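You operate a simulated robot arm through the tools that you are given. There is no shell and no other tool. Be economical: measure what you need, move in short steps, check, and stop when the job is done.

Carry out the task below with a simulated two-armed robot. There is one attempt and no reset: what you move stays moved.

JOB
Pick up the green cordless handset from the top of the wooden bench with blue legs with one hand, pass it to the other hand and put it on the long bench top. Put the purple folded cloth from the top of the wooden bench with blue legs on the white bay of the blue cart and the white folded cloth on the trolley deck top. Put the white board on top of the white panel. Put the brown pad from the top of the wooden bench with blue legs on the shelf of the narrow grey table and the grey pad on the lower shelf of the low rack. Pull the lower drawer of the chest open. The order is free.

It is judged by the outcome, as a careful person would: the job done as asked, and still so three seconds after it is handed in. It fails if anything else is knocked over, pushed out of place, dropped, spilled or broken. Flat cloth is picked up by pressing the open fingertips on it (5 to 10 N) and closing them slowly along it; thin cloth reads only 2 to 8 mm in the jaws.

ROBOT AND FRAMES
Two 7-joint arms with two-finger grippers on one trunk, on a base that drives. Base frame: it is fixed to the floor where the robot stands at the start and does not move with it; the origin is under the middle of the robot, x ahead of it, y to its left, z up; the surface under the hand at the start is at about z = 860. Units: mm, degrees, N and s.
The left shoulder is at the start at [25, 216, 1180], the right one opposite. With the tool pointing down near the work surface each hand reaches from about 180 to 760 mm from the robot's upright axis, wherever it stands, measured 20 degrees to its own side. Places, roughly: cordless handset [500, 0, 1000]; folded cloth [500, -750, 1000]; long bench top [-3700, -400, 900]; lower drawer of the chest [300, -12500, 500]; lower shelf of the low rack [5200, -1300, 100]; pad [500, 750, 1000]; shelf of the narrow grey table [-2000, -2500, 400]; trolley deck top [2400, -5300, 200]; white bay of the blue cart (31x24 cm) [-600, 1300, 860]; white board [1000, -750, 750]; white panel (15x15x4 cm) [-3600, 100, 900]. Payload 2.2 kg a hand.
Tool frame (each hand has its own): the origin (TCP) lies between the finger pads and is the grasp point; the fingertips stand 19 mm ahead of it; z points along the fingers, y is the line along which they close. Largest opening 116 mm; the body of the gripper starts 70 mm behind the TCP.
Orientation is that of the tool frame in the base frame, as [roll, pitch, yaw] about the fixed x, y, z axes, in that order (R = Rz(yaw) Ry(pitch) Rx(roll)). With the fingers straight down and closing along the base's y, the tool's x points along the base's -x, its y along +y and its z along -z.

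CONTROLS
- The arms move only by the tool nudge_tool. It takes "left_plan", "right_plan" or both (then of equal length, played together; a hand with none holds still); each is a list of rows, each an object of numbers (a shift or turn left out is 0, a gripper value left out holds the last): "tx", "ty", "tz": the shift along the base's x, y, z in mm; "rx", "ry", "rz": the turn, a rotation vector about the base's x, y, z in degrees; "jaw": the finger opening in mm, from 0 to 116. In form: [{"tx": .., "ty": .., "tz": .., "rx": .., "ry": .., "rz": .., "jaw": ..}, ...]. A call has 1 to 12 rows; each row shifts and turns the commanded pose from where the row before left it. Rows are played at 5 a second. More than 50 mm and 8.6 degrees between two rows, or a gripper value outside its range, and nothing of the call is played. A pose out of reach is approached as far as the arm can. The call stops where the force on the tool passes 40 N (or 10 N more than at its start, if that is more) or the arm is blocked; 0.2 s more then pass. Each finger halts on what it meets, pressing with about 25 N; the grip force reading is that of the motor and also rises with nothing between the fingers. The clock runs only during rows and for 0.2 s after the last one: add rows that do not move to give the fingers time. It gives the time, the measured TCP pose, the force on the tool (base axes), the opening and the grip force at its end, in the units of the frame above (readings bear some noise), with the torque about the TCP (base axes, N m) and any sound that the robot's microphone picked up.
- Cameras (640 x 400 px; columns grow to the right, rows downward): "scene" is now at [129.1, -10.8, 1350.5]; the picture's right is [-0.06, -1.00, 0.00], its down [-0.59, 0.04, -0.80] and it looks along [0.80, -0.05, -0.59] (base axes); focal length 214 px, centre (320, 200). "left" rides on the left gripper at [69, 15, -96] in its tool frame; the picture's right is [-0.21, 0.98, 0.00], its down [-0.76, -0.17, -0.63] and it looks along [-0.62, -0.14, 0.77] (tool axes); focal length 251 px, centre (320, 200). "right" rides on the right gripper at [69, -15, -97] in its tool frame; the picture's right is [0.21, 0.98, 0.00], its down [-0.76, 0.17, -0.63] and it looks along [-0.62, 0.14, 0.77] (tool axes); focal length 251 px, centre (320, 200). There is no depth. A picture from a camera that has moved, and an enlarged one, comes with that camera's place and axes in the base frame and with its lens. The place of the scene camera against the robot may be out by one fixed shift of up to 12 mm in any direction.
- snapshot(camera): a new picture of that camera. The clock stands still meanwhile.
- slide_trunk(by): slides the trunk up (or, below 0, down) by that many mm; the arms and the scene camera ride with it, the base frame stays. It gives what a move gives, with no picture.
- steer(legs): drives the robot by 1 to 6 legs, each [ahead, left, turn to the left] in mm, mm and degrees, along the robot's own axes; the way and the turn of a leg run together, so that a leg with both is an arc; at most 1500 mm and 180 degrees a leg. The arms and the cameras ride along, it lands a little off, and it stops where it bumps. It gives what a move gives.
- aim_head(pan, tilt): turns the head with the scene camera to pan (to the left, within 80 degrees either way) and tilt (down, from -29 to 69), counted from straight ahead of the robot. It gives what a move gives.
- enlarge(camera, box): a new picture of the part [left, top, right, bottom] of that camera's present view, enlarged. The clock stands still meanwhile.
- hand_in(): hands the job in; it is judged then, once.

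Work in short steps. Places have to be worked out from the pictures, the camera data and where the tool is seen: move nearer, look again, correct. Check each grasp and each placing, and mend what went wrong. You have 207 turns and 202 pictures in all, those below and enlarged ones among them. Open the grippers and draw the arms clear of the work before you hand the job in, unless the task says otherwise; then end with one line.

The tools are called after ">>>" as name(argument=value, ...) on one line, values as JSON. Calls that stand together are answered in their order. nudge_tool: Moves the arms, as the interface text tells. Its arguments: {"type":"object","properties":{"left_plan":{"type":"array","items":{"type":"object","properties":{"tx":{"type":"number"},"ty":{"type":"number"},"tz":{"type":"number"},"rx":{"type":"number"},"ry":{"type":"number"},"rz":{"type":"number"},"jaw":{"type":"number"}}}},"right_plan":{"type":"array","items":{"type":"object","properties":{"tx":{"type":"number"},"ty":{"type":"number"},"tz":{"type":"number"},"rx":{"type":"number"},"ry":{"type":"number"},"rz":{"type":"number"},"jaw":{"type":"number"}}}}},"required":[]} The other tools are called the same way: slide_trunk (by) slides the trunk up or down; steer (legs) drives the base; aim_head (pan, tilt) turns the head that bears the scene camera; snapshot (camera) takes a picture; enlarge (camera, box) takes an enlarged picture of a part of a camera's view; hand_in () hands the job in.

At the start:

```text
t: 0.0
left_tcp_pos: [448.5, 271.8, 1176.1]
left_tool_rot: [-180.0, -0.2, -179.9]
left_contact_force: [0.6, 0.3, -0.1]
left_torque: [0.01, -0.03, 0.0]
left_grip_width: 116.0
left_finger_force: 0.0
right_tcp_pos: [555.8, -172.1, 1120.6]
right_tool_rot: [179.9, -0.1, 180.0]
right_contact_force: [0.1, -0.5, -0.2]
right_torque: [-0.01, 0.01, -0.02]
right_grip_width: 116.2
right_finger_force: 0.1
trunk travel left (down, up): [-325.0, 165.0]
robot x, y, heading: [-3.0, 1.7, 0.0]
head pan, tilt: [-3.7, 36.3]
```

scene: 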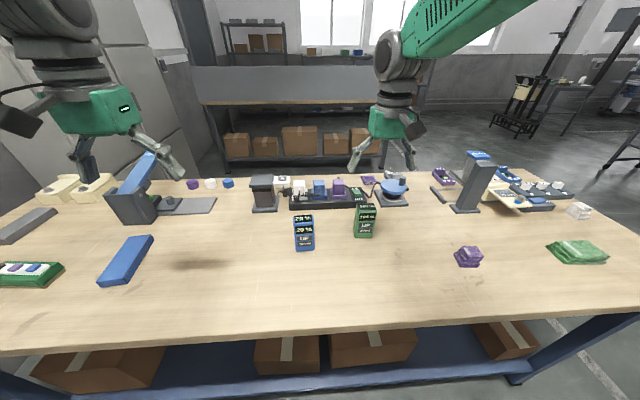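
right: 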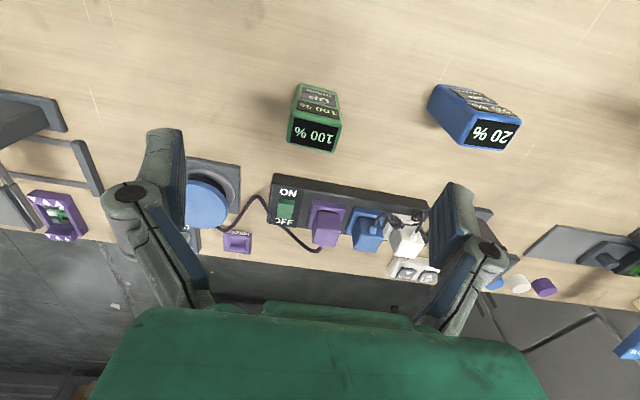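
left: 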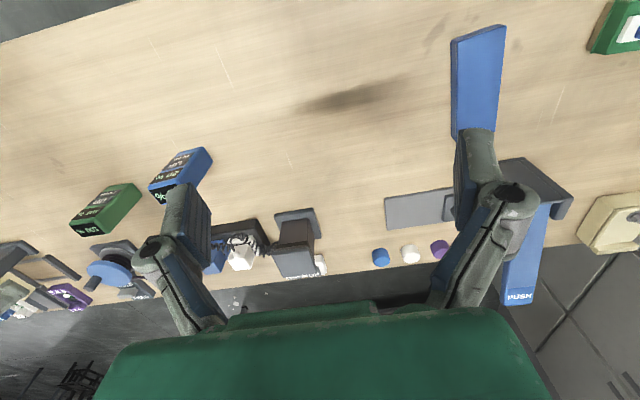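

I'll look at both ends of the bench first.

>>> aim_head(pan=-50, tilt=36)

>>> snapshot(camera="scene")

>>> aim_head(pan=50, tilt=36)

>>> snapshot(camera="scene")

```text
t: 1.1
left_tcp_pos: [446.8, 271.8, 1179.0]
left_tool_rot: [-179.9, 0.1, -179.9]
left_contact_force: [-0.2, 0.6, -0.4]
left_torque: [-0.01, -0.02, -0.01]
left_grip_width: 115.9
left_finger_force: 0.1
right_tcp_pos: [553.5, -172.0, 1122.4]
right_tool_rot: [180.0, 0.0, 179.9]
right_contact_force: [0.4, 0.0, 0.3]
right_torque: [0.0, -0.01, -0.02]
right_grip_width: 116.1
right_finger_force: 0.1
trunk travel left (down, up): [-325.0, 165.0]
robot x, y, heading: [-1.3, -1.1, 0.2]
head pan, tilt: [-50.0, 36.0]
```

```text
198 pictures are left
camera scene: at [98.4, -72.3, 1351.0], right [-0.77, -0.64, 0.0], down [-0.38, 0.45, -0.81], along [0.52, -0.62, -0.59], focal length 214 px, centre (320, 200)
```

scene: 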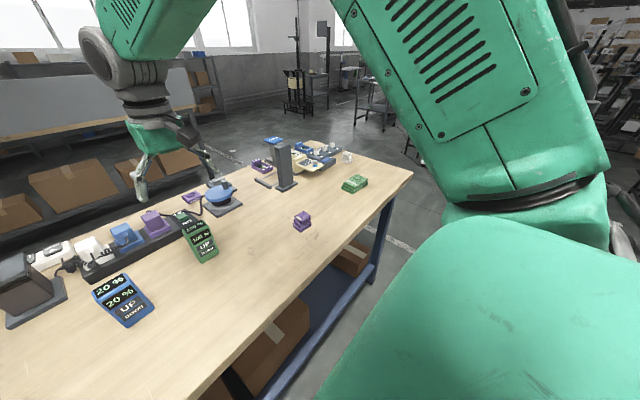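

```text
t: 2.9
left_tcp_pos: [445.9, 272.4, 1176.8]
left_tool_rot: [180.0, 0.1, 180.0]
left_contact_force: [0.7, -0.3, -0.6]
left_torque: [0.05, -0.01, -0.02]
left_grip_width: 116.0
left_finger_force: 0.0
right_tcp_pos: [553.8, -171.6, 1121.9]
right_tool_rot: [-180.0, 0.1, -180.0]
right_contact_force: [1.1, -0.3, 0.3]
right_torque: [0.0, 0.03, -0.01]
right_grip_width: 116.1
right_finger_force: 0.1
trunk travel left (down, up): [-325.0, 165.0]
robot x, y, heading: [-1.6, -0.3, -0.2]
head pan, tilt: [50.0, 36.0]
```

```text
197 pictures are left
camera scene: at [98.1, 61.9, 1351.0], right [0.77, -0.64, 0.0], down [-0.38, -0.45, -0.81], along [0.52, 0.62, -0.59], focal length 214 px, centre (320, 200)
```

scene: 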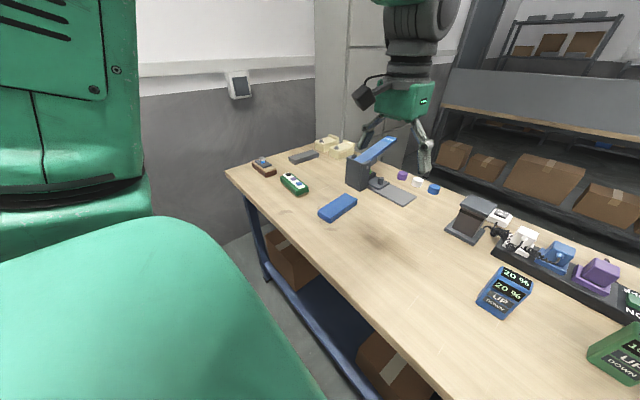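

Zoom on both ends to identify the pads and cloths.

>>> enlarge(camera="scene", box=[230, 120, 430, 245])

>>> aim_head(pan=-50, tilt=36)

>>> enlarge(camera="scene", box=[230, 120, 430, 245])

```text
3.20 times, centred on (330, 182) of scene
camera zoom: at [98.1, 61.9, 1351.0], right [0.77, -0.64, 0.0], down [-0.38, -0.45, -0.81], along [0.52, 0.62, -0.59], focal length 686 px, centre (288, 256)
```

zoom: 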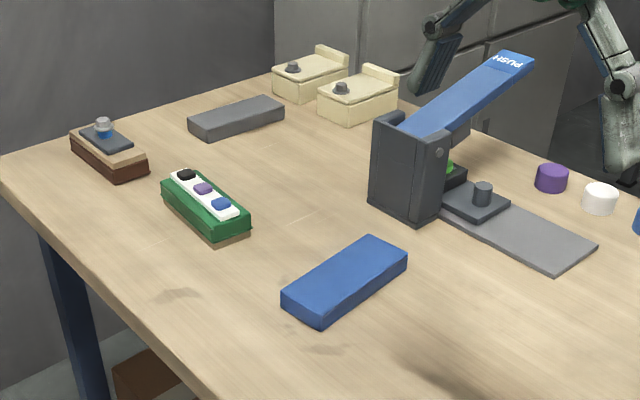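

```text
t: 4.7
left_tcp_pos: [444.9, 271.9, 1177.4]
left_tool_rot: [179.9, 0.1, 180.0]
left_contact_force: [0.2, 0.4, -0.2]
left_torque: [0.01, 0.0, -0.02]
left_grip_width: 115.8
left_finger_force: 0.1
right_tcp_pos: [553.9, -171.6, 1121.8]
right_tool_rot: [179.9, 0.1, 179.9]
right_contact_force: [0.2, -0.1, 0.5]
right_torque: [0.0, 0.02, 0.0]
right_grip_width: 116.0
right_finger_force: 0.0
trunk travel left (down, up): [-325.0, 165.0]
robot x, y, heading: [-3.2, -1.4, -0.1]
head pan, tilt: [-50.0, 36.0]
```

```text
3.20 times, centred on (330, 182) of scene
camera zoom: at [98.1, -72.3, 1351.0], right [-0.77, -0.64, 0.0], down [-0.38, 0.45, -0.81], along [0.52, -0.62, -0.59], focal length 686 px, centre (288, 256)
```

zoom: 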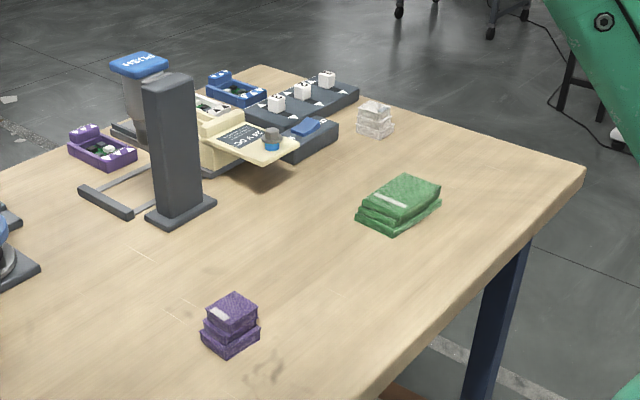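

Purple cloth is near (488,-444), white cloth near (660,-960), grey pad near (711,925). I'll raise the hands a bit and drive right to bring the right hand to the purple cloth.

>>> nudge_tool(left_plan=[{"tx": -30, "tz": 20}, {"tx": -30, "tz": 10}], right_plan=[{"tx": -40, "tz": 30}, {"tx": -40, "tz": 30}])

>>> steer(legs=[[0, -300, 0]])

>>> snapshot(camera="scene")

>>> snapshot(camera="right")

```text
t: 5.3
left_tcp_pos: [382.0, 280.4, 1207.5]
left_tool_rot: [-179.6, 0.3, -180.0]
left_contact_force: [0.0, 1.1, 0.4]
left_torque: [-0.04, -0.03, -0.01]
left_grip_width: 115.9
left_finger_force: 0.1
right_tcp_pos: [470.5, -162.8, 1184.7]
right_tool_rot: [-179.7, 0.3, 180.0]
right_contact_force: [-0.1, 0.0, -0.3]
right_torque: [-0.06, -0.01, -0.01]
right_grip_width: 116.3
right_finger_force: 0.2
trunk travel left (down, up): [-325.0, 165.0]
robot x, y, heading: [-1.2, 3.6, -0.3]
head pan, tilt: [-50.0, 36.0]
```

```text
t: 7.3
left_tcp_pos: [384.8, -9.1, 1202.8]
left_tool_rot: [-178.9, 0.1, -179.9]
left_contact_force: [1.3, 1.3, -0.4]
left_torque: [-0.12, 0.02, 0.02]
left_grip_width: 115.9
left_finger_force: 0.0
right_tcp_pos: [473.5, -453.1, 1184.5]
right_tool_rot: [-179.0, 0.1, -179.8]
right_contact_force: [0.3, 1.5, 0.5]
right_torque: [-0.11, 0.01, -0.03]
right_grip_width: 116.0
right_finger_force: 0.0
trunk travel left (down, up): [-325.0, 165.0]
robot x, y, heading: [-0.2, -300.9, -0.1]
head pan, tilt: [-50.0, 36.0]
```

```text
194 pictures are left
camera scene: at [97.2, -349.7, 1352.1], right [-0.77, -0.64, 0.01], down [-0.38, 0.43, -0.82], along [0.52, -0.63, -0.58], focal length 214 px, centre (320, 200)
```

scene: 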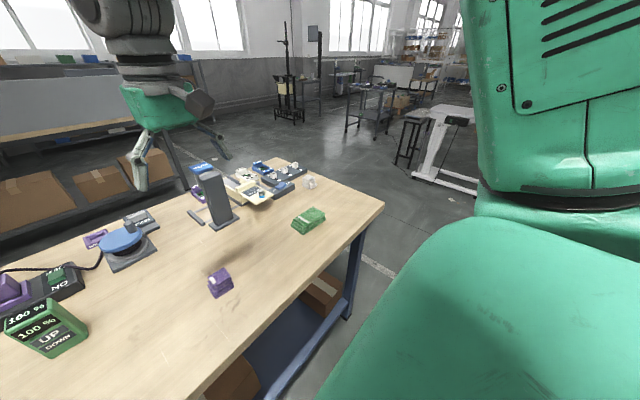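

```text
193 pictures are left
camera right: at [404.7, -466.2, 1281.9], right [-0.22, 0.98, -0.02], down [0.75, 0.18, 0.63], along [0.62, 0.12, -0.78], focal length 251 px, centre (320, 200)
```

right: 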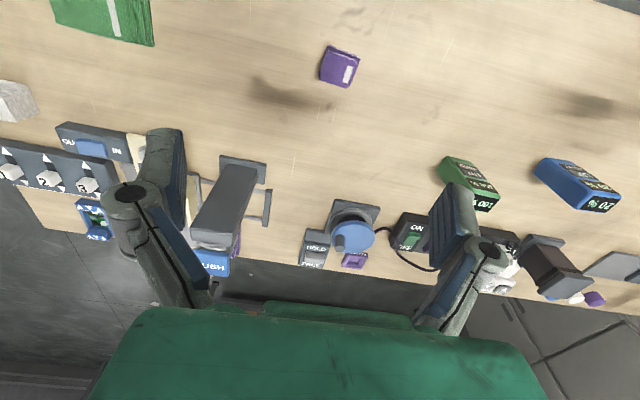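

Lower the right hand towards the purple cloth for a close look.

>>> nudge_tool(right_plan=[{"ty": 24, "tz": -50}, {"tz": -50}, {"tz": -50}, {"tz": -40}])

>>> snapshot(camera="right")

```text
refused: row 1 steps farther than a row can; nothing moved
```

```text
192 pictures are left
camera right: at [404.7, -466.2, 1281.9], right [-0.22, 0.98, -0.02], down [0.75, 0.18, 0.63], along [0.62, 0.12, -0.78], focal length 251 px, centre (320, 200)
```

right: 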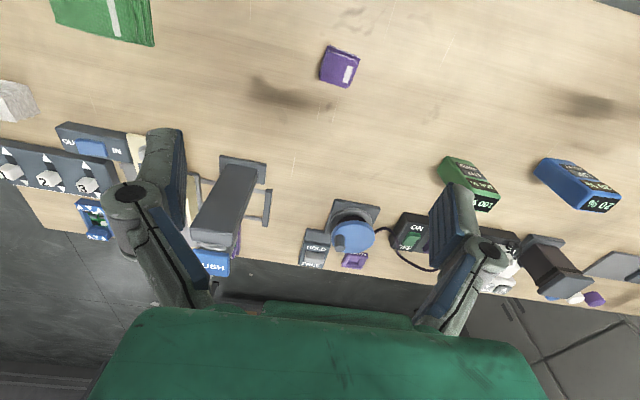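

The combined step was too long; repeating with smaller rows.

>>> nudge_tool(right_plan=[{"ty": 24, "tz": -40}, {"tz": -50}, {"tz": -50}, {"tz": -40}])

>>> snapshot(camera="right")

```text
t: 8.3
left_tcp_pos: [383.4, -26.9, 1207.2]
left_tool_rot: [-179.7, 0.0, -179.9]
left_contact_force: [0.1, 0.7, -0.4]
left_torque: [0.04, 0.01, 0.01]
left_grip_width: 116.0
left_finger_force: 0.1
right_tcp_pos: [471.3, -448.3, 1004.0]
right_tool_rot: [-179.7, 0.3, -179.9]
right_contact_force: [0.4, 0.5, 0.2]
right_torque: [0.03, 0.04, -0.01]
right_grip_width: 115.7
right_finger_force: 0.1
trunk travel left (down, up): [-325.0, 165.0]
robot x, y, heading: [-2.5, -300.8, -0.1]
head pan, tilt: [-50.0, 36.0]
```

```text
191 pictures are left
camera right: at [402.8, -462.0, 1100.5], right [-0.22, 0.98, 0.0], down [0.75, 0.17, 0.64], along [0.62, 0.13, -0.77], focal length 251 px, centre (320, 200)
```

right: 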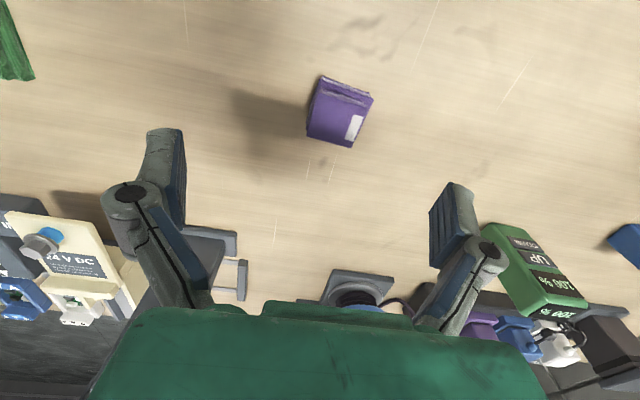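

Cloth stack sits at about (473,-431), turned ~17°. Rotate, centre, and descend over it.

>>> nudge_tool(right_plan=[{"ty": 17, "rz": -8}, {"tz": -30, "rz": -8}, {"tz": -40}, {"tx": 2}])

>>> snapshot(camera="right")

```text
t: 9.3
left_tcp_pos: [382.2, -43.8, 1212.4]
left_tool_rot: [179.4, 0.3, -180.0]
left_contact_force: [-1.0, 0.1, -0.1]
left_torque: [0.04, -0.01, -0.01]
left_grip_width: 116.2
left_finger_force: 0.1
right_tcp_pos: [472.0, -444.2, 932.1]
right_tool_rot: [179.5, 0.0, 163.9]
right_contact_force: [-0.4, -0.8, 0.4]
right_torque: [0.06, 0.02, -0.01]
right_grip_width: 115.9
right_finger_force: 0.0
trunk travel left (down, up): [-325.0, 165.0]
robot x, y, heading: [-1.2, -304.8, -0.0]
head pan, tilt: [-50.0, 36.0]
```

```text
190 pictures are left
camera right: at [401.7, -440.1, 1029.1], right [0.06, 1.0, 0.01], down [0.77, -0.05, 0.64], along [0.63, -0.03, -0.77], focal length 251 px, centre (320, 200)
```

right: 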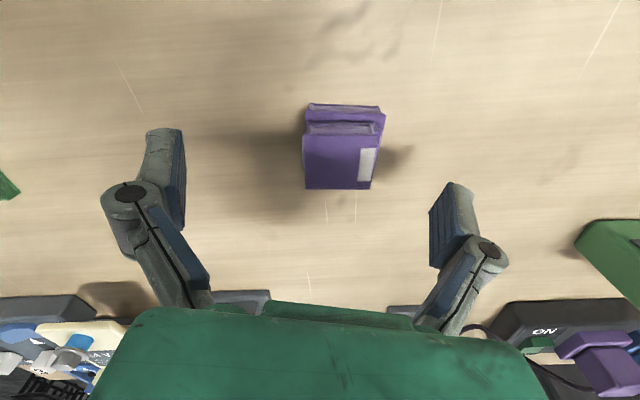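

Cloth well aligned, about 14 mm to +y of the tool. Correct and descend to fingertips just above the table.

>>> nudge_tool(right_plan=[{"ty": 14}, {"tz": -20}, {"tz": -20}, {}])

>>> snapshot(camera="right")

```text
t: 10.3
left_tcp_pos: [382.5, -49.5, 1213.3]
left_tool_rot: [179.1, 0.1, 179.7]
left_contact_force: [0.4, -1.7, 0.1]
left_torque: [0.01, 0.0, 0.0]
left_grip_width: 115.8
left_finger_force: 0.0
right_tcp_pos: [471.8, -435.1, 891.3]
right_tool_rot: [179.3, 0.0, 164.1]
right_contact_force: [0.3, -1.3, 1.2]
right_torque: [0.0, 0.01, 0.01]
right_grip_width: 115.9
right_finger_force: 0.1
trunk travel left (down, up): [-325.0, 165.0]
robot x, y, heading: [0.3, -305.8, -0.0]
head pan, tilt: [-50.0, 36.0]
```

```text
189 pictures are left
camera right: at [401.6, -431.1, 987.4], right [0.06, 1.0, 0.01], down [0.77, -0.06, 0.64], along [0.63, -0.03, -0.77], focal length 251 px, centre (320, 200)
```

right: 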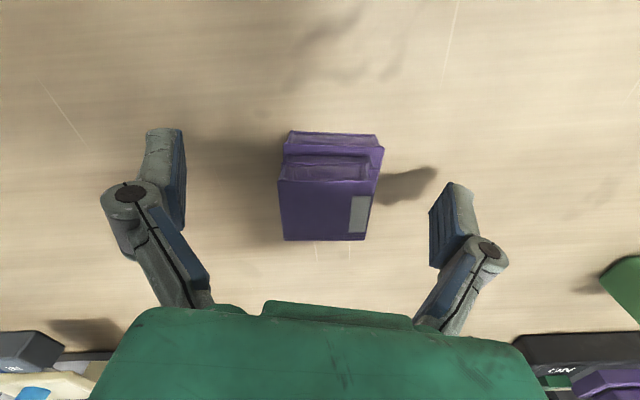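

Centred well. Lower a few mm and close slowly.

>>> nudge_tool(right_plan=[{"tz": -6, "jaw": 80}, {"jaw": 60}, {"jaw": 45}, {"jaw": 35}, {"jaw": 25}, {"jaw": 15}, {"jaw": 10}])

>>> snapshot(camera="right")

```text
t: 11.9
left_tcp_pos: [381.4, -32.5, 1210.9]
left_tool_rot: [180.0, 0.3, -179.8]
left_contact_force: [0.1, -0.5, 0.3]
left_torque: [-0.01, 0.01, 0.0]
left_grip_width: 116.1
left_finger_force: 0.1
right_tcp_pos: [472.5, -420.3, 887.5]
right_tool_rot: [179.8, 0.2, 164.1]
right_contact_force: [-0.1, 6.1, 11.5]
right_torque: [0.18, -0.25, 0.1]
right_grip_width: 51.3
right_finger_force: 24.9
trunk travel left (down, up): [-325.0, 165.0]
robot x, y, heading: [1.2, -300.7, -0.2]
head pan, tilt: [-50.0, 36.0]
```

```text
188 pictures are left
camera right: at [401.4, -416.1, 983.7], right [0.06, 1.0, 0.0], down [0.77, -0.05, 0.64], along [0.64, -0.04, -0.77], focal length 251 px, centre (320, 200)
```

right: 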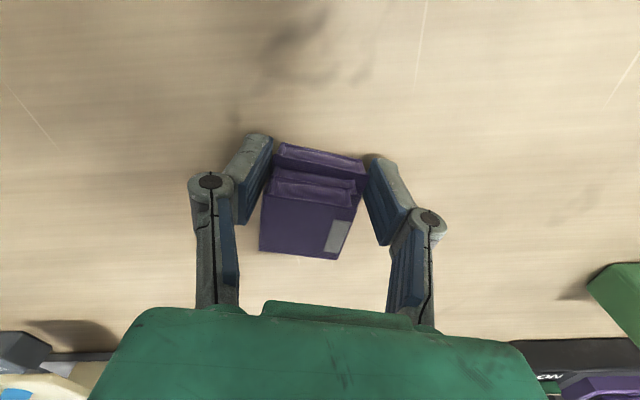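

Gripped at 51 mm. Lift and check.

>>> nudge_tool(right_plan=[{"tz": 20}, {"tz": 40}, {"tz": 40}])

>>> snapshot(camera="right")

```text
t: 12.7
left_tcp_pos: [381.9, -27.2, 1209.4]
left_tool_rot: [-179.9, 0.2, -179.9]
left_contact_force: [0.6, 0.2, -0.4]
left_torque: [-0.01, -0.01, 0.03]
left_grip_width: 116.2
left_finger_force: 0.1
right_tcp_pos: [472.3, -418.0, 987.2]
right_tool_rot: [-179.9, 0.3, 164.1]
right_contact_force: [-0.9, -1.4, -0.7]
right_torque: [0.0, 0.0, 0.02]
right_grip_width: 10.1
right_finger_force: 0.0
trunk travel left (down, up): [-325.0, 165.0]
robot x, y, heading: [-0.2, -303.6, 0.1]
head pan, tilt: [-50.0, 36.0]
```

```text
187 pictures are left
camera right: at [401.5, -413.9, 1084.1], right [0.06, 1.0, 0.0], down [0.77, -0.04, 0.64], along [0.64, -0.04, -0.77], focal length 251 px, centre (320, 200)
```

right: 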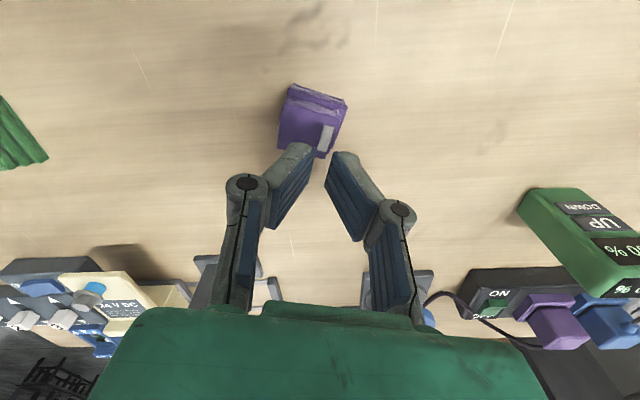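

It slipped because the stack was skewed in the jaws. Open, rotate to align, and look again now that the sway has settled.

>>> nudge_tool(right_plan=[{"rz": -7, "jaw": 116, "tx": 4, "ty": -7}, {"rz": -7, "tx": 3}, {"tz": -30}, {}])

>>> snapshot(camera="right")

```text
t: 13.7
left_tcp_pos: [381.1, -32.0, 1209.7]
left_tool_rot: [179.9, 0.2, 179.9]
left_contact_force: [0.0, 0.0, -0.2]
left_torque: [0.03, -0.02, -0.02]
left_grip_width: 115.9
left_finger_force: 0.0
right_tcp_pos: [480.0, -430.4, 959.3]
right_tool_rot: [179.5, 0.1, 149.6]
right_contact_force: [0.3, -0.8, 0.3]
right_torque: [0.03, -0.02, 0.02]
right_grip_width: 116.0
right_finger_force: 0.1
trunk travel left (down, up): [-325.0, 165.0]
robot x, y, heading: [1.0, -304.1, -0.2]
head pan, tilt: [-50.0, 36.0]
```

```text
186 pictures are left
camera right: at [413.3, -408.5, 1056.0], right [0.31, 0.95, 0.01], down [0.73, -0.24, 0.64], along [0.61, -0.19, -0.77], focal length 251 px, centre (320, 200)
```

right: 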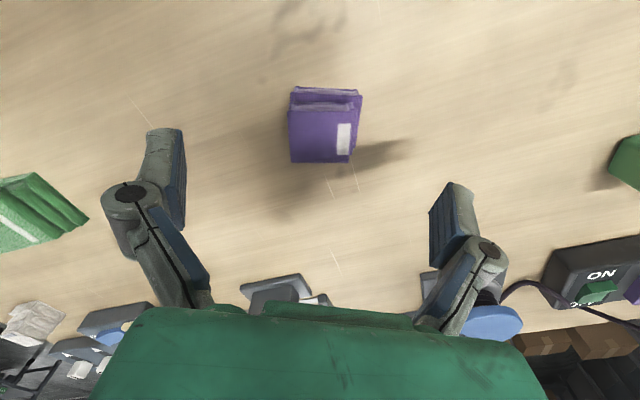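

Aligned and centred. Descend and look before closing.

>>> nudge_tool(right_plan=[{"tz": -35, "tx": 3, "ty": 3}, {"tz": -35}, {"tz": -4}, {}])

>>> snapshot(camera="right")

```text
t: 14.7
left_tcp_pos: [382.8, -33.6, 1209.4]
left_tool_rot: [180.0, 0.2, 179.9]
left_contact_force: [0.9, -0.9, -0.6]
left_torque: [0.01, 0.01, -0.01]
left_grip_width: 115.9
left_finger_force: 0.0
right_tcp_pos: [483.4, -425.8, 882.3]
right_tool_rot: [179.9, 0.2, 150.0]
right_contact_force: [0.0, -0.5, 0.9]
right_torque: [0.0, 0.04, 0.01]
right_grip_width: 116.0
right_finger_force: 0.1
trunk travel left (down, up): [-325.0, 165.0]
robot x, y, heading: [-4.9, -301.5, -0.1]
head pan, tilt: [-50.0, 36.0]
```

```text
185 pictures are left
camera right: at [416.1, -403.5, 978.9], right [0.3, 0.95, 0.0], down [0.74, -0.23, 0.64], along [0.61, -0.19, -0.77], focal length 251 px, centre (320, 200)
```

right: 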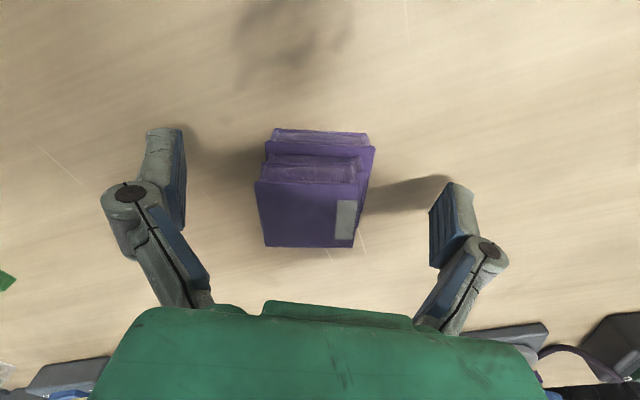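

Close slowly with a small centring shift.

>>> nudge_tool(right_plan=[{"ty": -4, "tx": -1, "jaw": 80}, {"jaw": 65}, {"jaw": 55}, {"jaw": 48}, {"jaw": 42}, {"jaw": 36}, {"jaw": 28}, {"jaw": 20}, {}])

>>> snapshot(camera="right")

```text
t: 16.7
left_tcp_pos: [382.6, -29.8, 1208.4]
left_tool_rot: [-179.9, 0.1, -179.9]
left_contact_force: [-0.5, 0.1, 0.1]
left_torque: [0.01, 0.01, 0.0]
left_grip_width: 115.9
left_finger_force: 0.0
right_tcp_pos: [482.7, -425.8, 883.4]
right_tool_rot: [180.0, 0.2, 150.0]
right_contact_force: [0.6, -0.1, 0.1]
right_torque: [-0.04, -0.02, 0.01]
right_grip_width: 53.7
right_finger_force: 24.1
trunk travel left (down, up): [-325.0, 165.0]
robot x, y, heading: [-0.5, -304.6, -0.3]
head pan, tilt: [-50.0, 36.0]
```

```text
184 pictures are left
camera right: at [415.1, -404.6, 979.6], right [0.3, 0.95, 0.0], down [0.74, -0.23, 0.64], along [0.61, -0.19, -0.77], focal length 251 px, centre (320, 200)
```

right: 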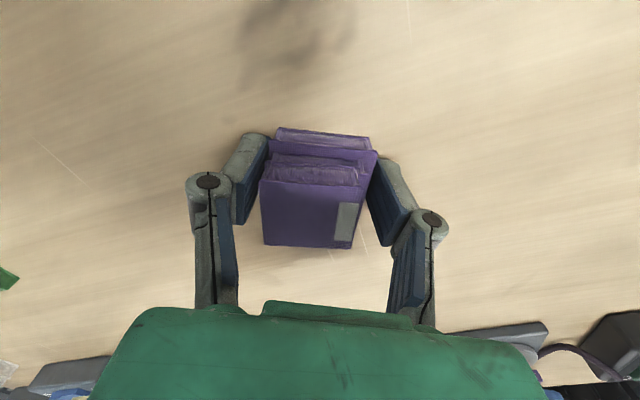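

Symmetric grip at 53.7 mm. Lift gently.

>>> nudge_tool(right_plan=[{"tz": 10, "jaw": 0}, {"tz": 15}, {"tz": 20}, {"tz": 25}])

>>> snapshot(camera="right")

```text
t: 17.7
left_tcp_pos: [382.2, -30.8, 1208.5]
left_tool_rot: [-179.9, 0.2, -179.9]
left_contact_force: [-0.2, 0.2, 1.6]
left_torque: [-0.04, -0.05, 0.03]
left_grip_width: 115.8
left_finger_force: 0.1
right_tcp_pos: [481.6, -427.4, 953.6]
right_tool_rot: [179.8, -0.3, 149.5]
right_contact_force: [-0.7, 0.8, -0.5]
right_torque: [0.0, -0.02, 0.0]
right_grip_width: 53.7
right_finger_force: 25.1
trunk travel left (down, up): [-325.0, 165.0]
robot x, y, heading: [-5.8, -300.3, -0.0]
head pan, tilt: [-50.0, 36.0]
```

```text
183 pictures are left
camera right: at [413.7, -406.9, 1050.2], right [0.31, 0.95, 0.01], down [0.74, -0.24, 0.63], along [0.6, -0.19, -0.78], focal length 251 px, centre (320, 200)
```

right: 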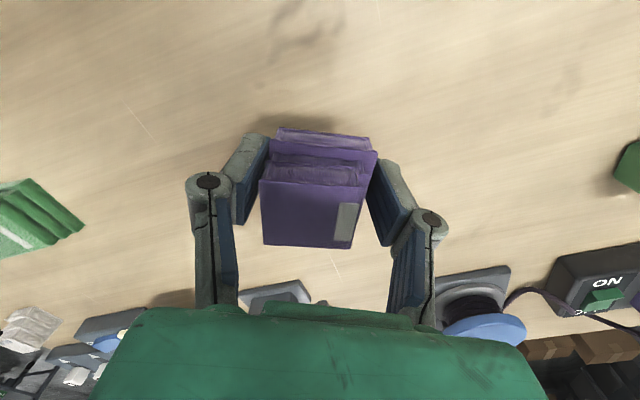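

Held. Raise it clear and drive left to look at the pads.

>>> nudge_tool(right_plan=[{"tz": 50}, {"tz": 50}, {"tz": 50}, {"tz": 50}, {"tx": -40, "ty": 10}])

>>> aim_head(pan=40, tilt=36)

>>> steer(legs=[[0, 950, 0]])

>>> snapshot(camera="scene")

>>> snapshot(camera="left")

```text
t: 18.9
left_tcp_pos: [380.5, -29.9, 1210.4]
left_tool_rot: [-179.9, 0.2, -179.9]
left_contact_force: [-0.7, -0.7, 0.2]
left_torque: [0.03, -0.01, -0.03]
left_grip_width: 116.1
left_finger_force: 0.0
right_tcp_pos: [439.8, -415.7, 1152.8]
right_tool_rot: [179.5, -0.2, 150.0]
right_contact_force: [-0.5, 0.7, 0.0]
right_torque: [0.03, -0.04, 0.01]
right_grip_width: 53.2
right_finger_force: 25.1
trunk travel left (down, up): [-325.0, 165.0]
robot x, y, heading: [0.2, -302.9, 0.1]
head pan, tilt: [-50.0, 36.0]
```

```text
t: 20.6
left_tcp_pos: [382.6, -29.9, 1209.0]
left_tool_rot: [-180.0, 0.2, -180.0]
left_contact_force: [-0.4, 0.1, 0.5]
left_torque: [0.0, 0.04, 0.0]
left_grip_width: 116.1
left_finger_force: 0.0
right_tcp_pos: [443.7, -416.9, 1153.2]
right_tool_rot: [179.7, -0.1, 149.9]
right_contact_force: [0.7, -0.1, -1.3]
right_torque: [0.01, -0.03, 0.02]
right_grip_width: 53.1
right_finger_force: 24.7
trunk travel left (down, up): [-325.0, 165.0]
robot x, y, heading: [1.0, -303.8, -0.0]
head pan, tilt: [40.0, 36.0]
```

```text
t: 25.5
left_tcp_pos: [377.6, 901.1, 1209.7]
left_tool_rot: [179.7, 0.1, -179.7]
left_contact_force: [-0.8, 0.2, 0.1]
left_torque: [0.0, 0.01, 0.03]
left_grip_width: 115.8
left_finger_force: 0.0
right_tcp_pos: [441.7, 515.3, 1150.0]
right_tool_rot: [179.3, -0.4, 150.3]
right_contact_force: [0.2, 0.0, -0.5]
right_torque: [0.04, -0.02, 0.02]
right_grip_width: 52.0
right_finger_force: 25.2
trunk travel left (down, up): [-325.0, 165.0]
robot x, y, heading: [-5.5, 632.5, 0.1]
head pan, tilt: [40.0, 36.0]
```

```text
182 pictures are left
camera scene: at [80.3, 541.2, 1365.3], right [-0.88, -0.47, 0.0], down [-0.21, 0.4, -0.89], along [0.42, -0.79, -0.45], focal length 214 px, centre (320, 200)
```

scene: 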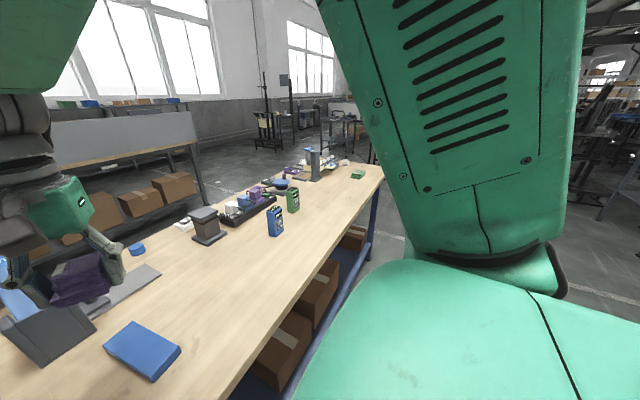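

```text
181 pictures are left
camera left: at [308.4, 913.9, 1307.1], right [0.21, 0.98, 0.01], down [0.76, -0.16, 0.63], along [0.62, -0.13, -0.77], focal length 251 px, centre (320, 200)
```

left: 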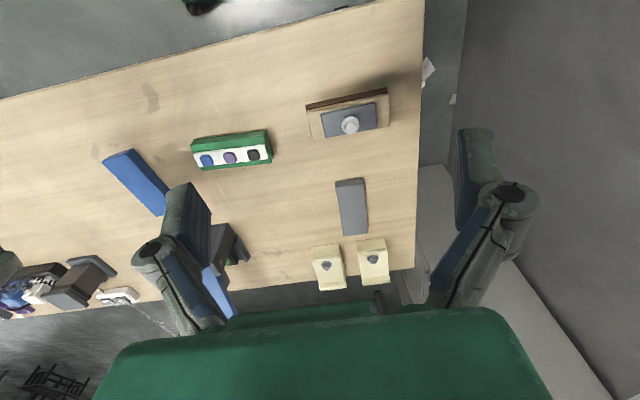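

Zoom on the brown object and grey pad.

>>> enlarge(camera="left", box=[180, 80, 420, 240])

```text
2.50 times, centred on (300, 160) of left
camera zoom: at [308.4, 913.9, 1307.1], right [0.21, 0.98, 0.01], down [0.76, -0.16, 0.63], along [0.62, -0.13, -0.77], focal length 629 px, centre (370, 300)
```

zoom: 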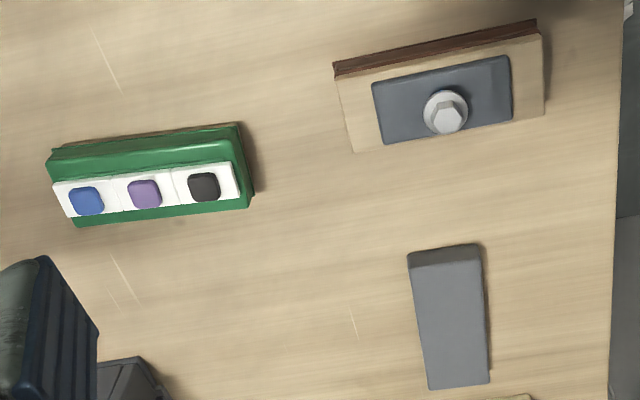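

Check the scene camera for any other brown pad.

>>> aim_head(pan=25, tilt=45)

>>> snapshot(camera="scene")

```text
t: 26.2
left_tcp_pos: [375.3, 904.1, 1209.9]
left_tool_rot: [179.8, 0.3, -179.6]
left_contact_force: [-0.2, -1.0, -0.2]
left_torque: [0.01, 0.01, 0.02]
left_grip_width: 115.7
left_finger_force: 0.1
right_tcp_pos: [438.8, 517.2, 1151.9]
right_tool_rot: [179.2, -0.5, 150.2]
right_contact_force: [0.0, 0.7, -0.1]
right_torque: [0.01, 0.0, -0.01]
right_grip_width: 51.7
right_finger_force: 25.0
trunk travel left (down, up): [-325.0, 165.0]
robot x, y, heading: [-3.5, 632.3, 0.1]
head pan, tilt: [25.0, 45.0]
```

```text
179 pictures are left
camera scene: at [82.5, 547.2, 1365.0], right [-0.87, -0.49, 0.0], down [-0.23, 0.4, -0.89], along [0.44, -0.77, -0.46], focal length 214 px, centre (320, 200)
```

scene: 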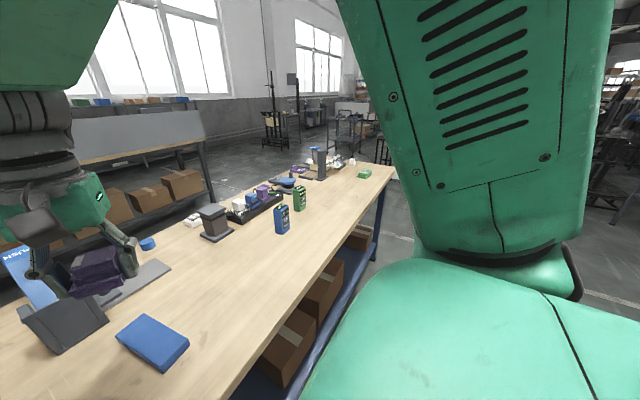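

The head lags its reading; retry to aim.

>>> aim_head(pan=40, tilt=45)

>>> snapshot(camera="scene")

```text
t: 27.0
left_tcp_pos: [374.6, 906.9, 1210.7]
left_tool_rot: [180.0, 0.3, -179.7]
left_contact_force: [0.4, -0.2, -1.2]
left_torque: [-0.01, 0.04, 0.02]
left_grip_width: 116.0
left_finger_force: 0.1
right_tcp_pos: [438.8, 520.7, 1151.8]
right_tool_rot: [179.5, -0.4, 150.2]
right_contact_force: [0.2, 0.7, -0.6]
right_torque: [0.02, -0.03, 0.0]
right_grip_width: 51.8
right_finger_force: 25.1
trunk travel left (down, up): [-325.0, 165.0]
robot x, y, heading: [-1.8, 635.7, 0.5]
head pan, tilt: [40.0, 45.0]
```

```text
178 pictures are left
camera scene: at [82.6, 551.9, 1365.3], right [-0.87, -0.49, 0.0], down [-0.23, 0.39, -0.89], along [0.44, -0.78, -0.45], focal length 214 px, centre (320, 200)
```

scene: 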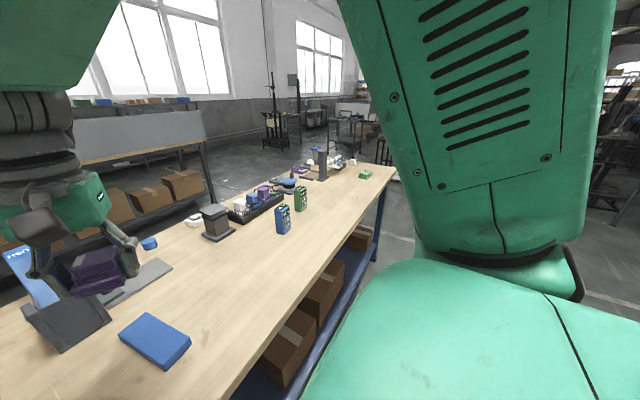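

Try a different aim to see whether the head is stuck.

>>> aim_head(pan=-20, tilt=36)

>>> snapshot(camera="scene")

```text
t: 28.3
left_tcp_pos: [376.5, 906.8, 1208.5]
left_tool_rot: [-180.0, 0.3, -179.6]
left_contact_force: [0.0, -0.4, 0.0]
left_torque: [0.0, -0.04, 0.02]
left_grip_width: 115.9
left_finger_force: 0.0
right_tcp_pos: [438.4, 520.6, 1153.1]
right_tool_rot: [179.4, -0.6, 150.2]
right_contact_force: [-0.9, -1.0, -0.9]
right_torque: [-0.03, 0.02, -0.02]
right_grip_width: 51.6
right_finger_force: 25.3
trunk travel left (down, up): [-325.0, 165.0]
robot x, y, heading: [-4.8, 632.6, 0.2]
head pan, tilt: [-20.0, 36.0]
```

```text
177 pictures are left
camera scene: at [82.9, 550.8, 1365.3], right [-0.87, -0.5, 0.0], down [-0.23, 0.39, -0.89], along [0.44, -0.77, -0.45], focal length 214 px, centre (320, 200)
```

scene: 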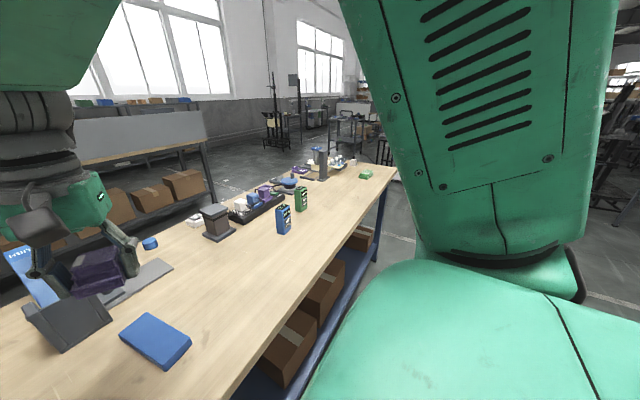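

The head is not answering (stuck looking right); I'll use the left wrist camera. Move it nearer to the brown thing and green box to see which is the brown pad.

>>> nudge_tool(left_plan=[{"ty": -30, "tz": -30}, {"ty": -30, "tz": -40}, {"tz": -50}, {}])

>>> snapshot(camera="left")

```text
t: 29.3
left_tcp_pos: [374.5, 847.6, 1089.1]
left_tool_rot: [-180.0, 0.3, -179.6]
left_contact_force: [0.1, -0.2, 0.1]
left_torque: [0.02, -0.03, -0.01]
left_grip_width: 116.2
left_finger_force: 0.2
right_tcp_pos: [437.4, 523.2, 1152.5]
right_tool_rot: [179.2, -0.5, 150.1]
right_contact_force: [-0.1, -0.2, -0.8]
right_torque: [-0.06, -0.01, -0.02]
right_grip_width: 51.7
right_finger_force: 25.3
trunk travel left (down, up): [-325.0, 165.0]
robot x, y, heading: [-4.9, 632.4, 0.6]
head pan, tilt: [-20.0, 36.0]
```

```text
176 pictures are left
camera left: at [305.2, 861.6, 1185.1], right [0.21, 0.98, 0.0], down [0.75, -0.16, 0.64], along [0.62, -0.13, -0.77], focal length 251 px, centre (320, 200)
```

left: 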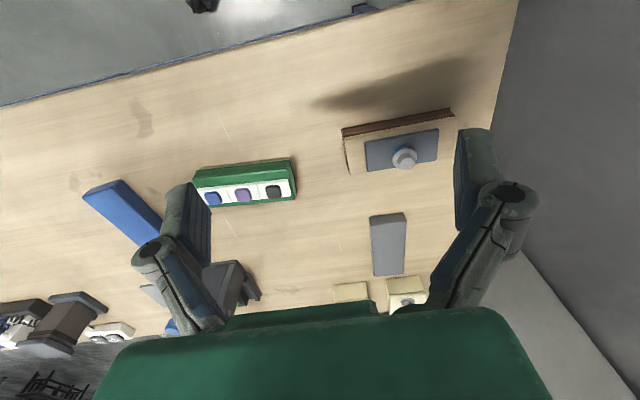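

>>> enlarge(camera="left", box=[320, 85, 480, 185])

>>> enlarge(camera="left", box=[170, 130, 330, 230])

```text
4.00 times, centred on (400, 135) of left
camera zoom: at [305.2, 861.6, 1185.1], right [0.21, 0.98, 0.0], down [0.75, -0.16, 0.64], along [0.62, -0.13, -0.77], focal length 1006 px, centre (0, 460)
```

zoom: 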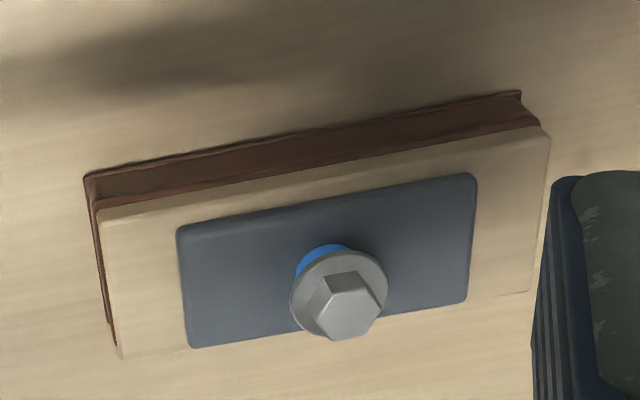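

```text
4.00 times, centred on (250, 180) of left
camera zoom: at [305.2, 861.6, 1185.1], right [0.21, 0.98, 0.0], down [0.75, -0.16, 0.64], along [0.62, -0.13, -0.77], focal length 1006 px, centre (600, 280)
```

zoom: 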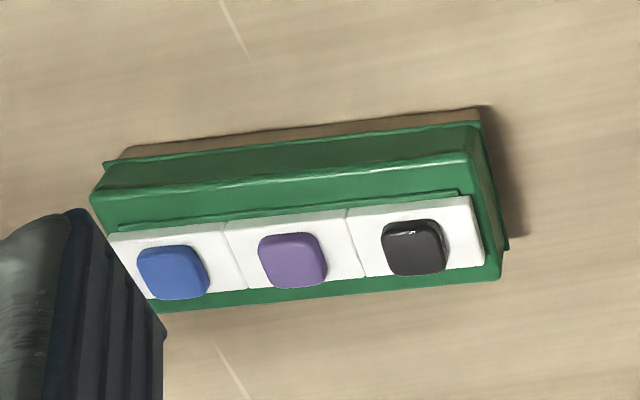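

Two brown candidates: the slab under the green button box and the bolt block. I'll tilt the left hand for a lower side-on view.

>>> nudge_tool(left_plan=[{"ry": -8, "tx": -30, "tz": -20}, {"ry": -8, "tx": -20, "tz": -40}, {"ry": -8, "tz": -30}, {"ry": -8, "tz": -20}])

>>> snapshot(camera="left")

```text
t: 30.3
left_tcp_pos: [388.9, 823.6, 991.7]
left_tool_rot: [-178.0, 33.2, -178.1]
left_contact_force: [0.3, 0.8, 0.2]
left_torque: [-0.02, -0.02, 0.01]
left_grip_width: 115.8
left_finger_force: 0.0
left hand out of reach, approached as far as the arm can: row 2, 3, 4
right_tcp_pos: [437.8, 520.0, 1153.1]
right_tool_rot: [179.2, -0.6, 150.3]
right_contact_force: [0.5, -0.2, -1.0]
right_torque: [0.0, 0.0, 0.01]
right_grip_width: 51.4
right_finger_force: 25.1
trunk travel left (down, up): [-325.0, 165.0]
robot x, y, heading: [-1.9, 636.9, 0.4]
head pan, tilt: [-20.0, 36.0]
```

```text
173 pictures are left
camera left: at [278.9, 837.2, 1034.2], right [0.17, 0.98, 0.09], down [0.29, -0.13, 0.95], along [0.94, -0.13, -0.31], focal length 251 px, centre (320, 200)
```

left: 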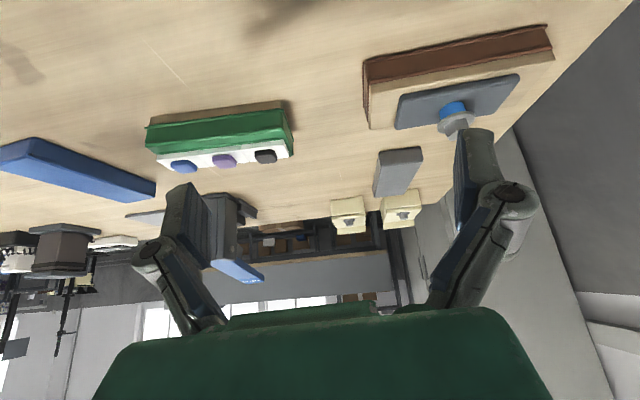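

>>> enlarge(camera="left", box=[120, 85, 320, 210])

>>> enlarge(camera="left", box=[350, 10, 570, 148])

```text
3.20 times, centred on (220, 148) of left
camera zoom: at [278.9, 837.2, 1034.2], right [0.17, 0.98, 0.09], down [0.29, -0.13, 0.95], along [0.94, -0.13, -0.31], focal length 805 px, centre (640, 368)
```

zoom: 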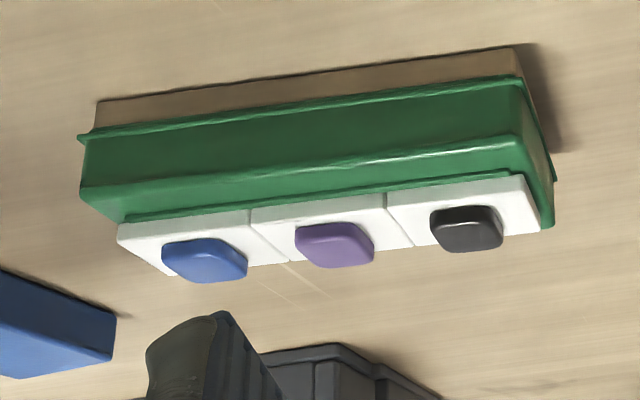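

```text
2.90 times, centred on (460, 79) of left
camera zoom: at [278.9, 837.2, 1034.2], right [0.17, 0.98, 0.09], down [0.29, -0.13, 0.95], along [0.94, -0.13, -0.31], focal length 729 px, centre (-86, 551)
```

zoom: 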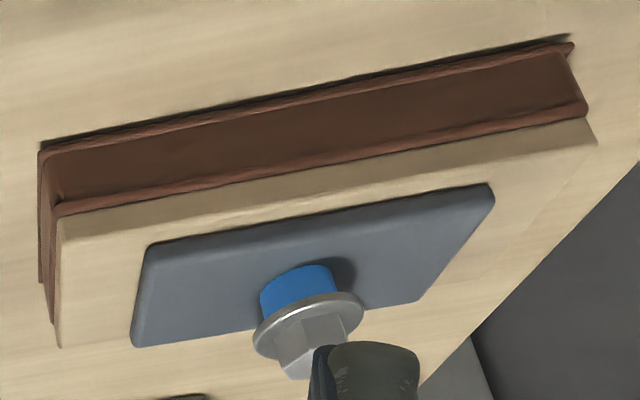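

No other brown item exists on the bench: the brown-bodied piece with the knob must be the brown pad (long axis along y, centre ≈(485,931)). Restore the hand upright and turn it 90° so it closes along x.

>>> nudge_tool(left_plan=[{"ry": 8, "tz": 40}, {"ry": 8, "tz": 40}, {"ry": 8, "tz": 20, "ty": 20}, {"ry": 8, "ty": 40}, {"rz": -8.5, "tx": 20, "ty": 30}, {"rz": -8.5, "tx": 30}, {"rz": -8.5, "tx": 30}, {"rz": -8.5, "tx": 20}, {"rz": -8.5}, {"rz": -8.5}, {"rz": -8.5}, {"rz": -8.5}])

>>> snapshot(camera="left")

```text
t: 32.9
left_tcp_pos: [485.4, 916.9, 1082.1]
left_tool_rot: [-180.0, 0.3, 112.3]
left_contact_force: [-0.1, -0.6, 0.6]
left_torque: [0.0, -0.01, -0.01]
left_grip_width: 115.8
left_finger_force: 0.0
right_tcp_pos: [438.5, 521.0, 1153.0]
right_tool_rot: [179.4, -0.6, 150.2]
right_contact_force: [-0.4, 0.4, -0.5]
right_torque: [-0.01, -0.03, 0.02]
right_grip_width: 51.1
right_finger_force: 25.1
trunk travel left (down, up): [-325.0, 165.0]
robot x, y, heading: [-3.4, 637.5, 0.2]
head pan, tilt: [-20.0, 36.0]
```

```text
170 pictures are left
camera left: at [473.8, 986.0, 1178.0], right [0.99, 0.17, 0.0], down [0.13, -0.76, 0.64], along [0.11, -0.63, -0.77], focal length 251 px, centre (320, 200)
```

left: 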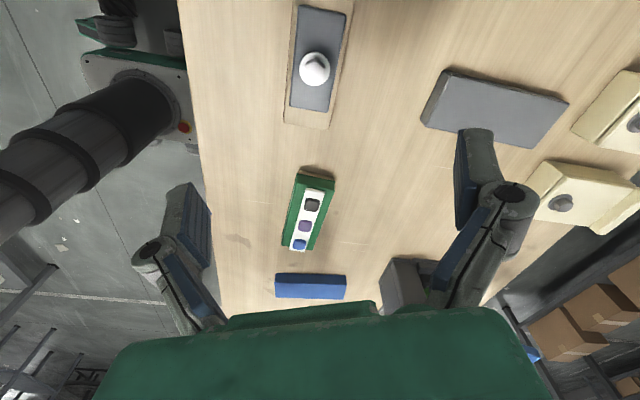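

Finish the rotation over the brown piece and re-look.

>>> nudge_tool(left_plan=[{"rz": -8.5, "ty": 8}, {"rz": -8.5, "tz": -40}, {"rz": -4, "tz": -40}, {}])

>>> snapshot(camera="left")

```text
t: 33.9
left_tcp_pos: [483.7, 925.1, 1002.8]
left_tool_rot: [179.9, 0.5, 91.4]
left_contact_force: [-0.2, -0.8, -0.2]
left_torque: [-0.02, 0.01, 0.01]
left_grip_width: 116.2
left_finger_force: 0.0
right_tcp_pos: [438.3, 521.3, 1152.7]
right_tool_rot: [179.3, -0.4, 150.2]
right_contact_force: [-0.3, -0.8, -0.9]
right_torque: [-0.01, -0.01, 0.0]
right_grip_width: 51.0
right_finger_force: 25.1
trunk travel left (down, up): [-325.0, 165.0]
robot x, y, heading: [-1.9, 638.5, 0.5]
head pan, tilt: [-20.0, 36.0]
```

```text
169 pictures are left
camera left: at [498.1, 993.8, 1098.9], right [0.98, -0.19, 0.0], down [-0.15, -0.76, 0.64], along [-0.12, -0.63, -0.77], focal length 251 px, centre (320, 200)
```

left: 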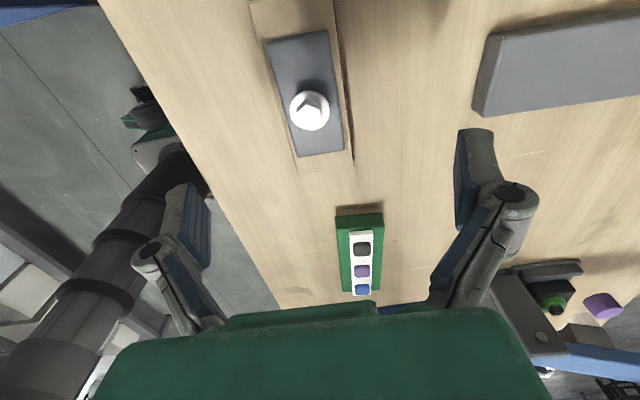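

Centre ≈(479,932), 54 mm wide, aligned. First grip at the tan plate level to learn whether the brown part is separate: tips ~z 880.

>>> nudge_tool(left_plan=[{"tx": -5, "ty": 7, "tz": -40}, {"tz": -40}, {"tz": -20}, {}])

>>> snapshot(camera="left")

```text
t: 34.9
left_tcp_pos: [478.9, 932.2, 900.3]
left_tool_rot: [180.0, 0.5, 91.4]
left_contact_force: [1.1, -0.2, -0.1]
left_torque: [0.0, 0.01, -0.01]
left_grip_width: 116.2
left_finger_force: 0.1
right_tcp_pos: [438.4, 521.1, 1152.1]
right_tool_rot: [179.3, -0.6, 150.3]
right_contact_force: [1.0, 0.2, -0.7]
right_torque: [-0.03, -0.01, -0.01]
right_grip_width: 51.4
right_finger_force: 25.2
trunk travel left (down, up): [-325.0, 165.0]
robot x, y, heading: [-3.4, 634.1, 0.4]
head pan, tilt: [-20.0, 36.0]
```

```text
168 pictures are left
camera left: at [493.0, 1000.5, 996.7], right [0.98, -0.19, 0.0], down [-0.15, -0.76, 0.64], along [-0.12, -0.63, -0.77], focal length 251 px, centre (320, 200)
```

left: 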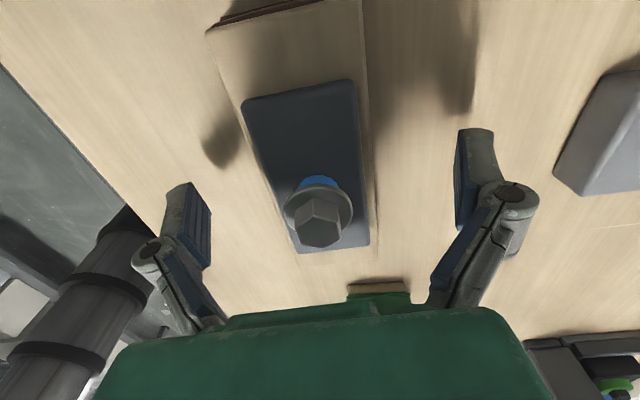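

Centred. Close the jaws and lift 15 mm.

>>> nudge_tool(left_plan=[{"jaw": 80}, {"jaw": 65}, {"jaw": 58}, {"jaw": 52}, {"jaw": 46}, {"jaw": 40}, {}, {"tz": 8}, {"tz": 8}, {}])

>>> snapshot(camera="left")

```text
t: 37.1
left_tcp_pos: [481.8, 931.2, 917.2]
left_tool_rot: [-179.9, 0.4, 91.4]
left_contact_force: [-0.4, -0.2, -5.4]
left_torque: [0.01, -0.01, -0.04]
left_grip_width: 57.4
left_finger_force: 24.9
right_tcp_pos: [438.8, 521.0, 1152.1]
right_tool_rot: [179.4, -0.5, 150.2]
right_contact_force: [0.6, -0.1, -0.5]
right_torque: [-0.02, -0.01, 0.03]
right_grip_width: 51.2
right_finger_force: 24.9
trunk travel left (down, up): [-325.0, 165.0]
robot x, y, heading: [-2.4, 633.6, 0.1]
head pan, tilt: [-20.0, 36.0]
```

```text
167 pictures are left
camera left: at [495.1, 1000.4, 1012.9], right [0.98, -0.19, 0.0], down [-0.15, -0.76, 0.64], along [-0.12, -0.63, -0.77], focal length 251 px, centre (320, 200)
```

left: 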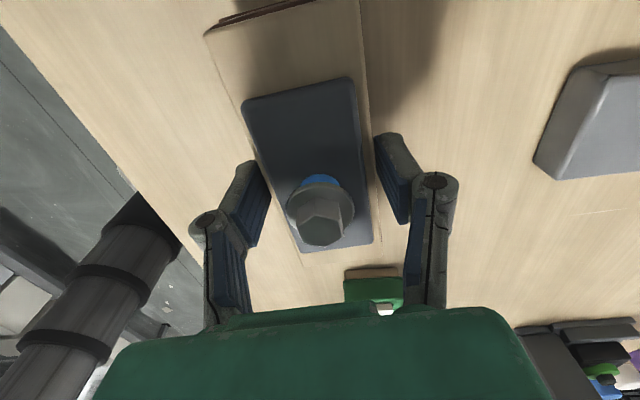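

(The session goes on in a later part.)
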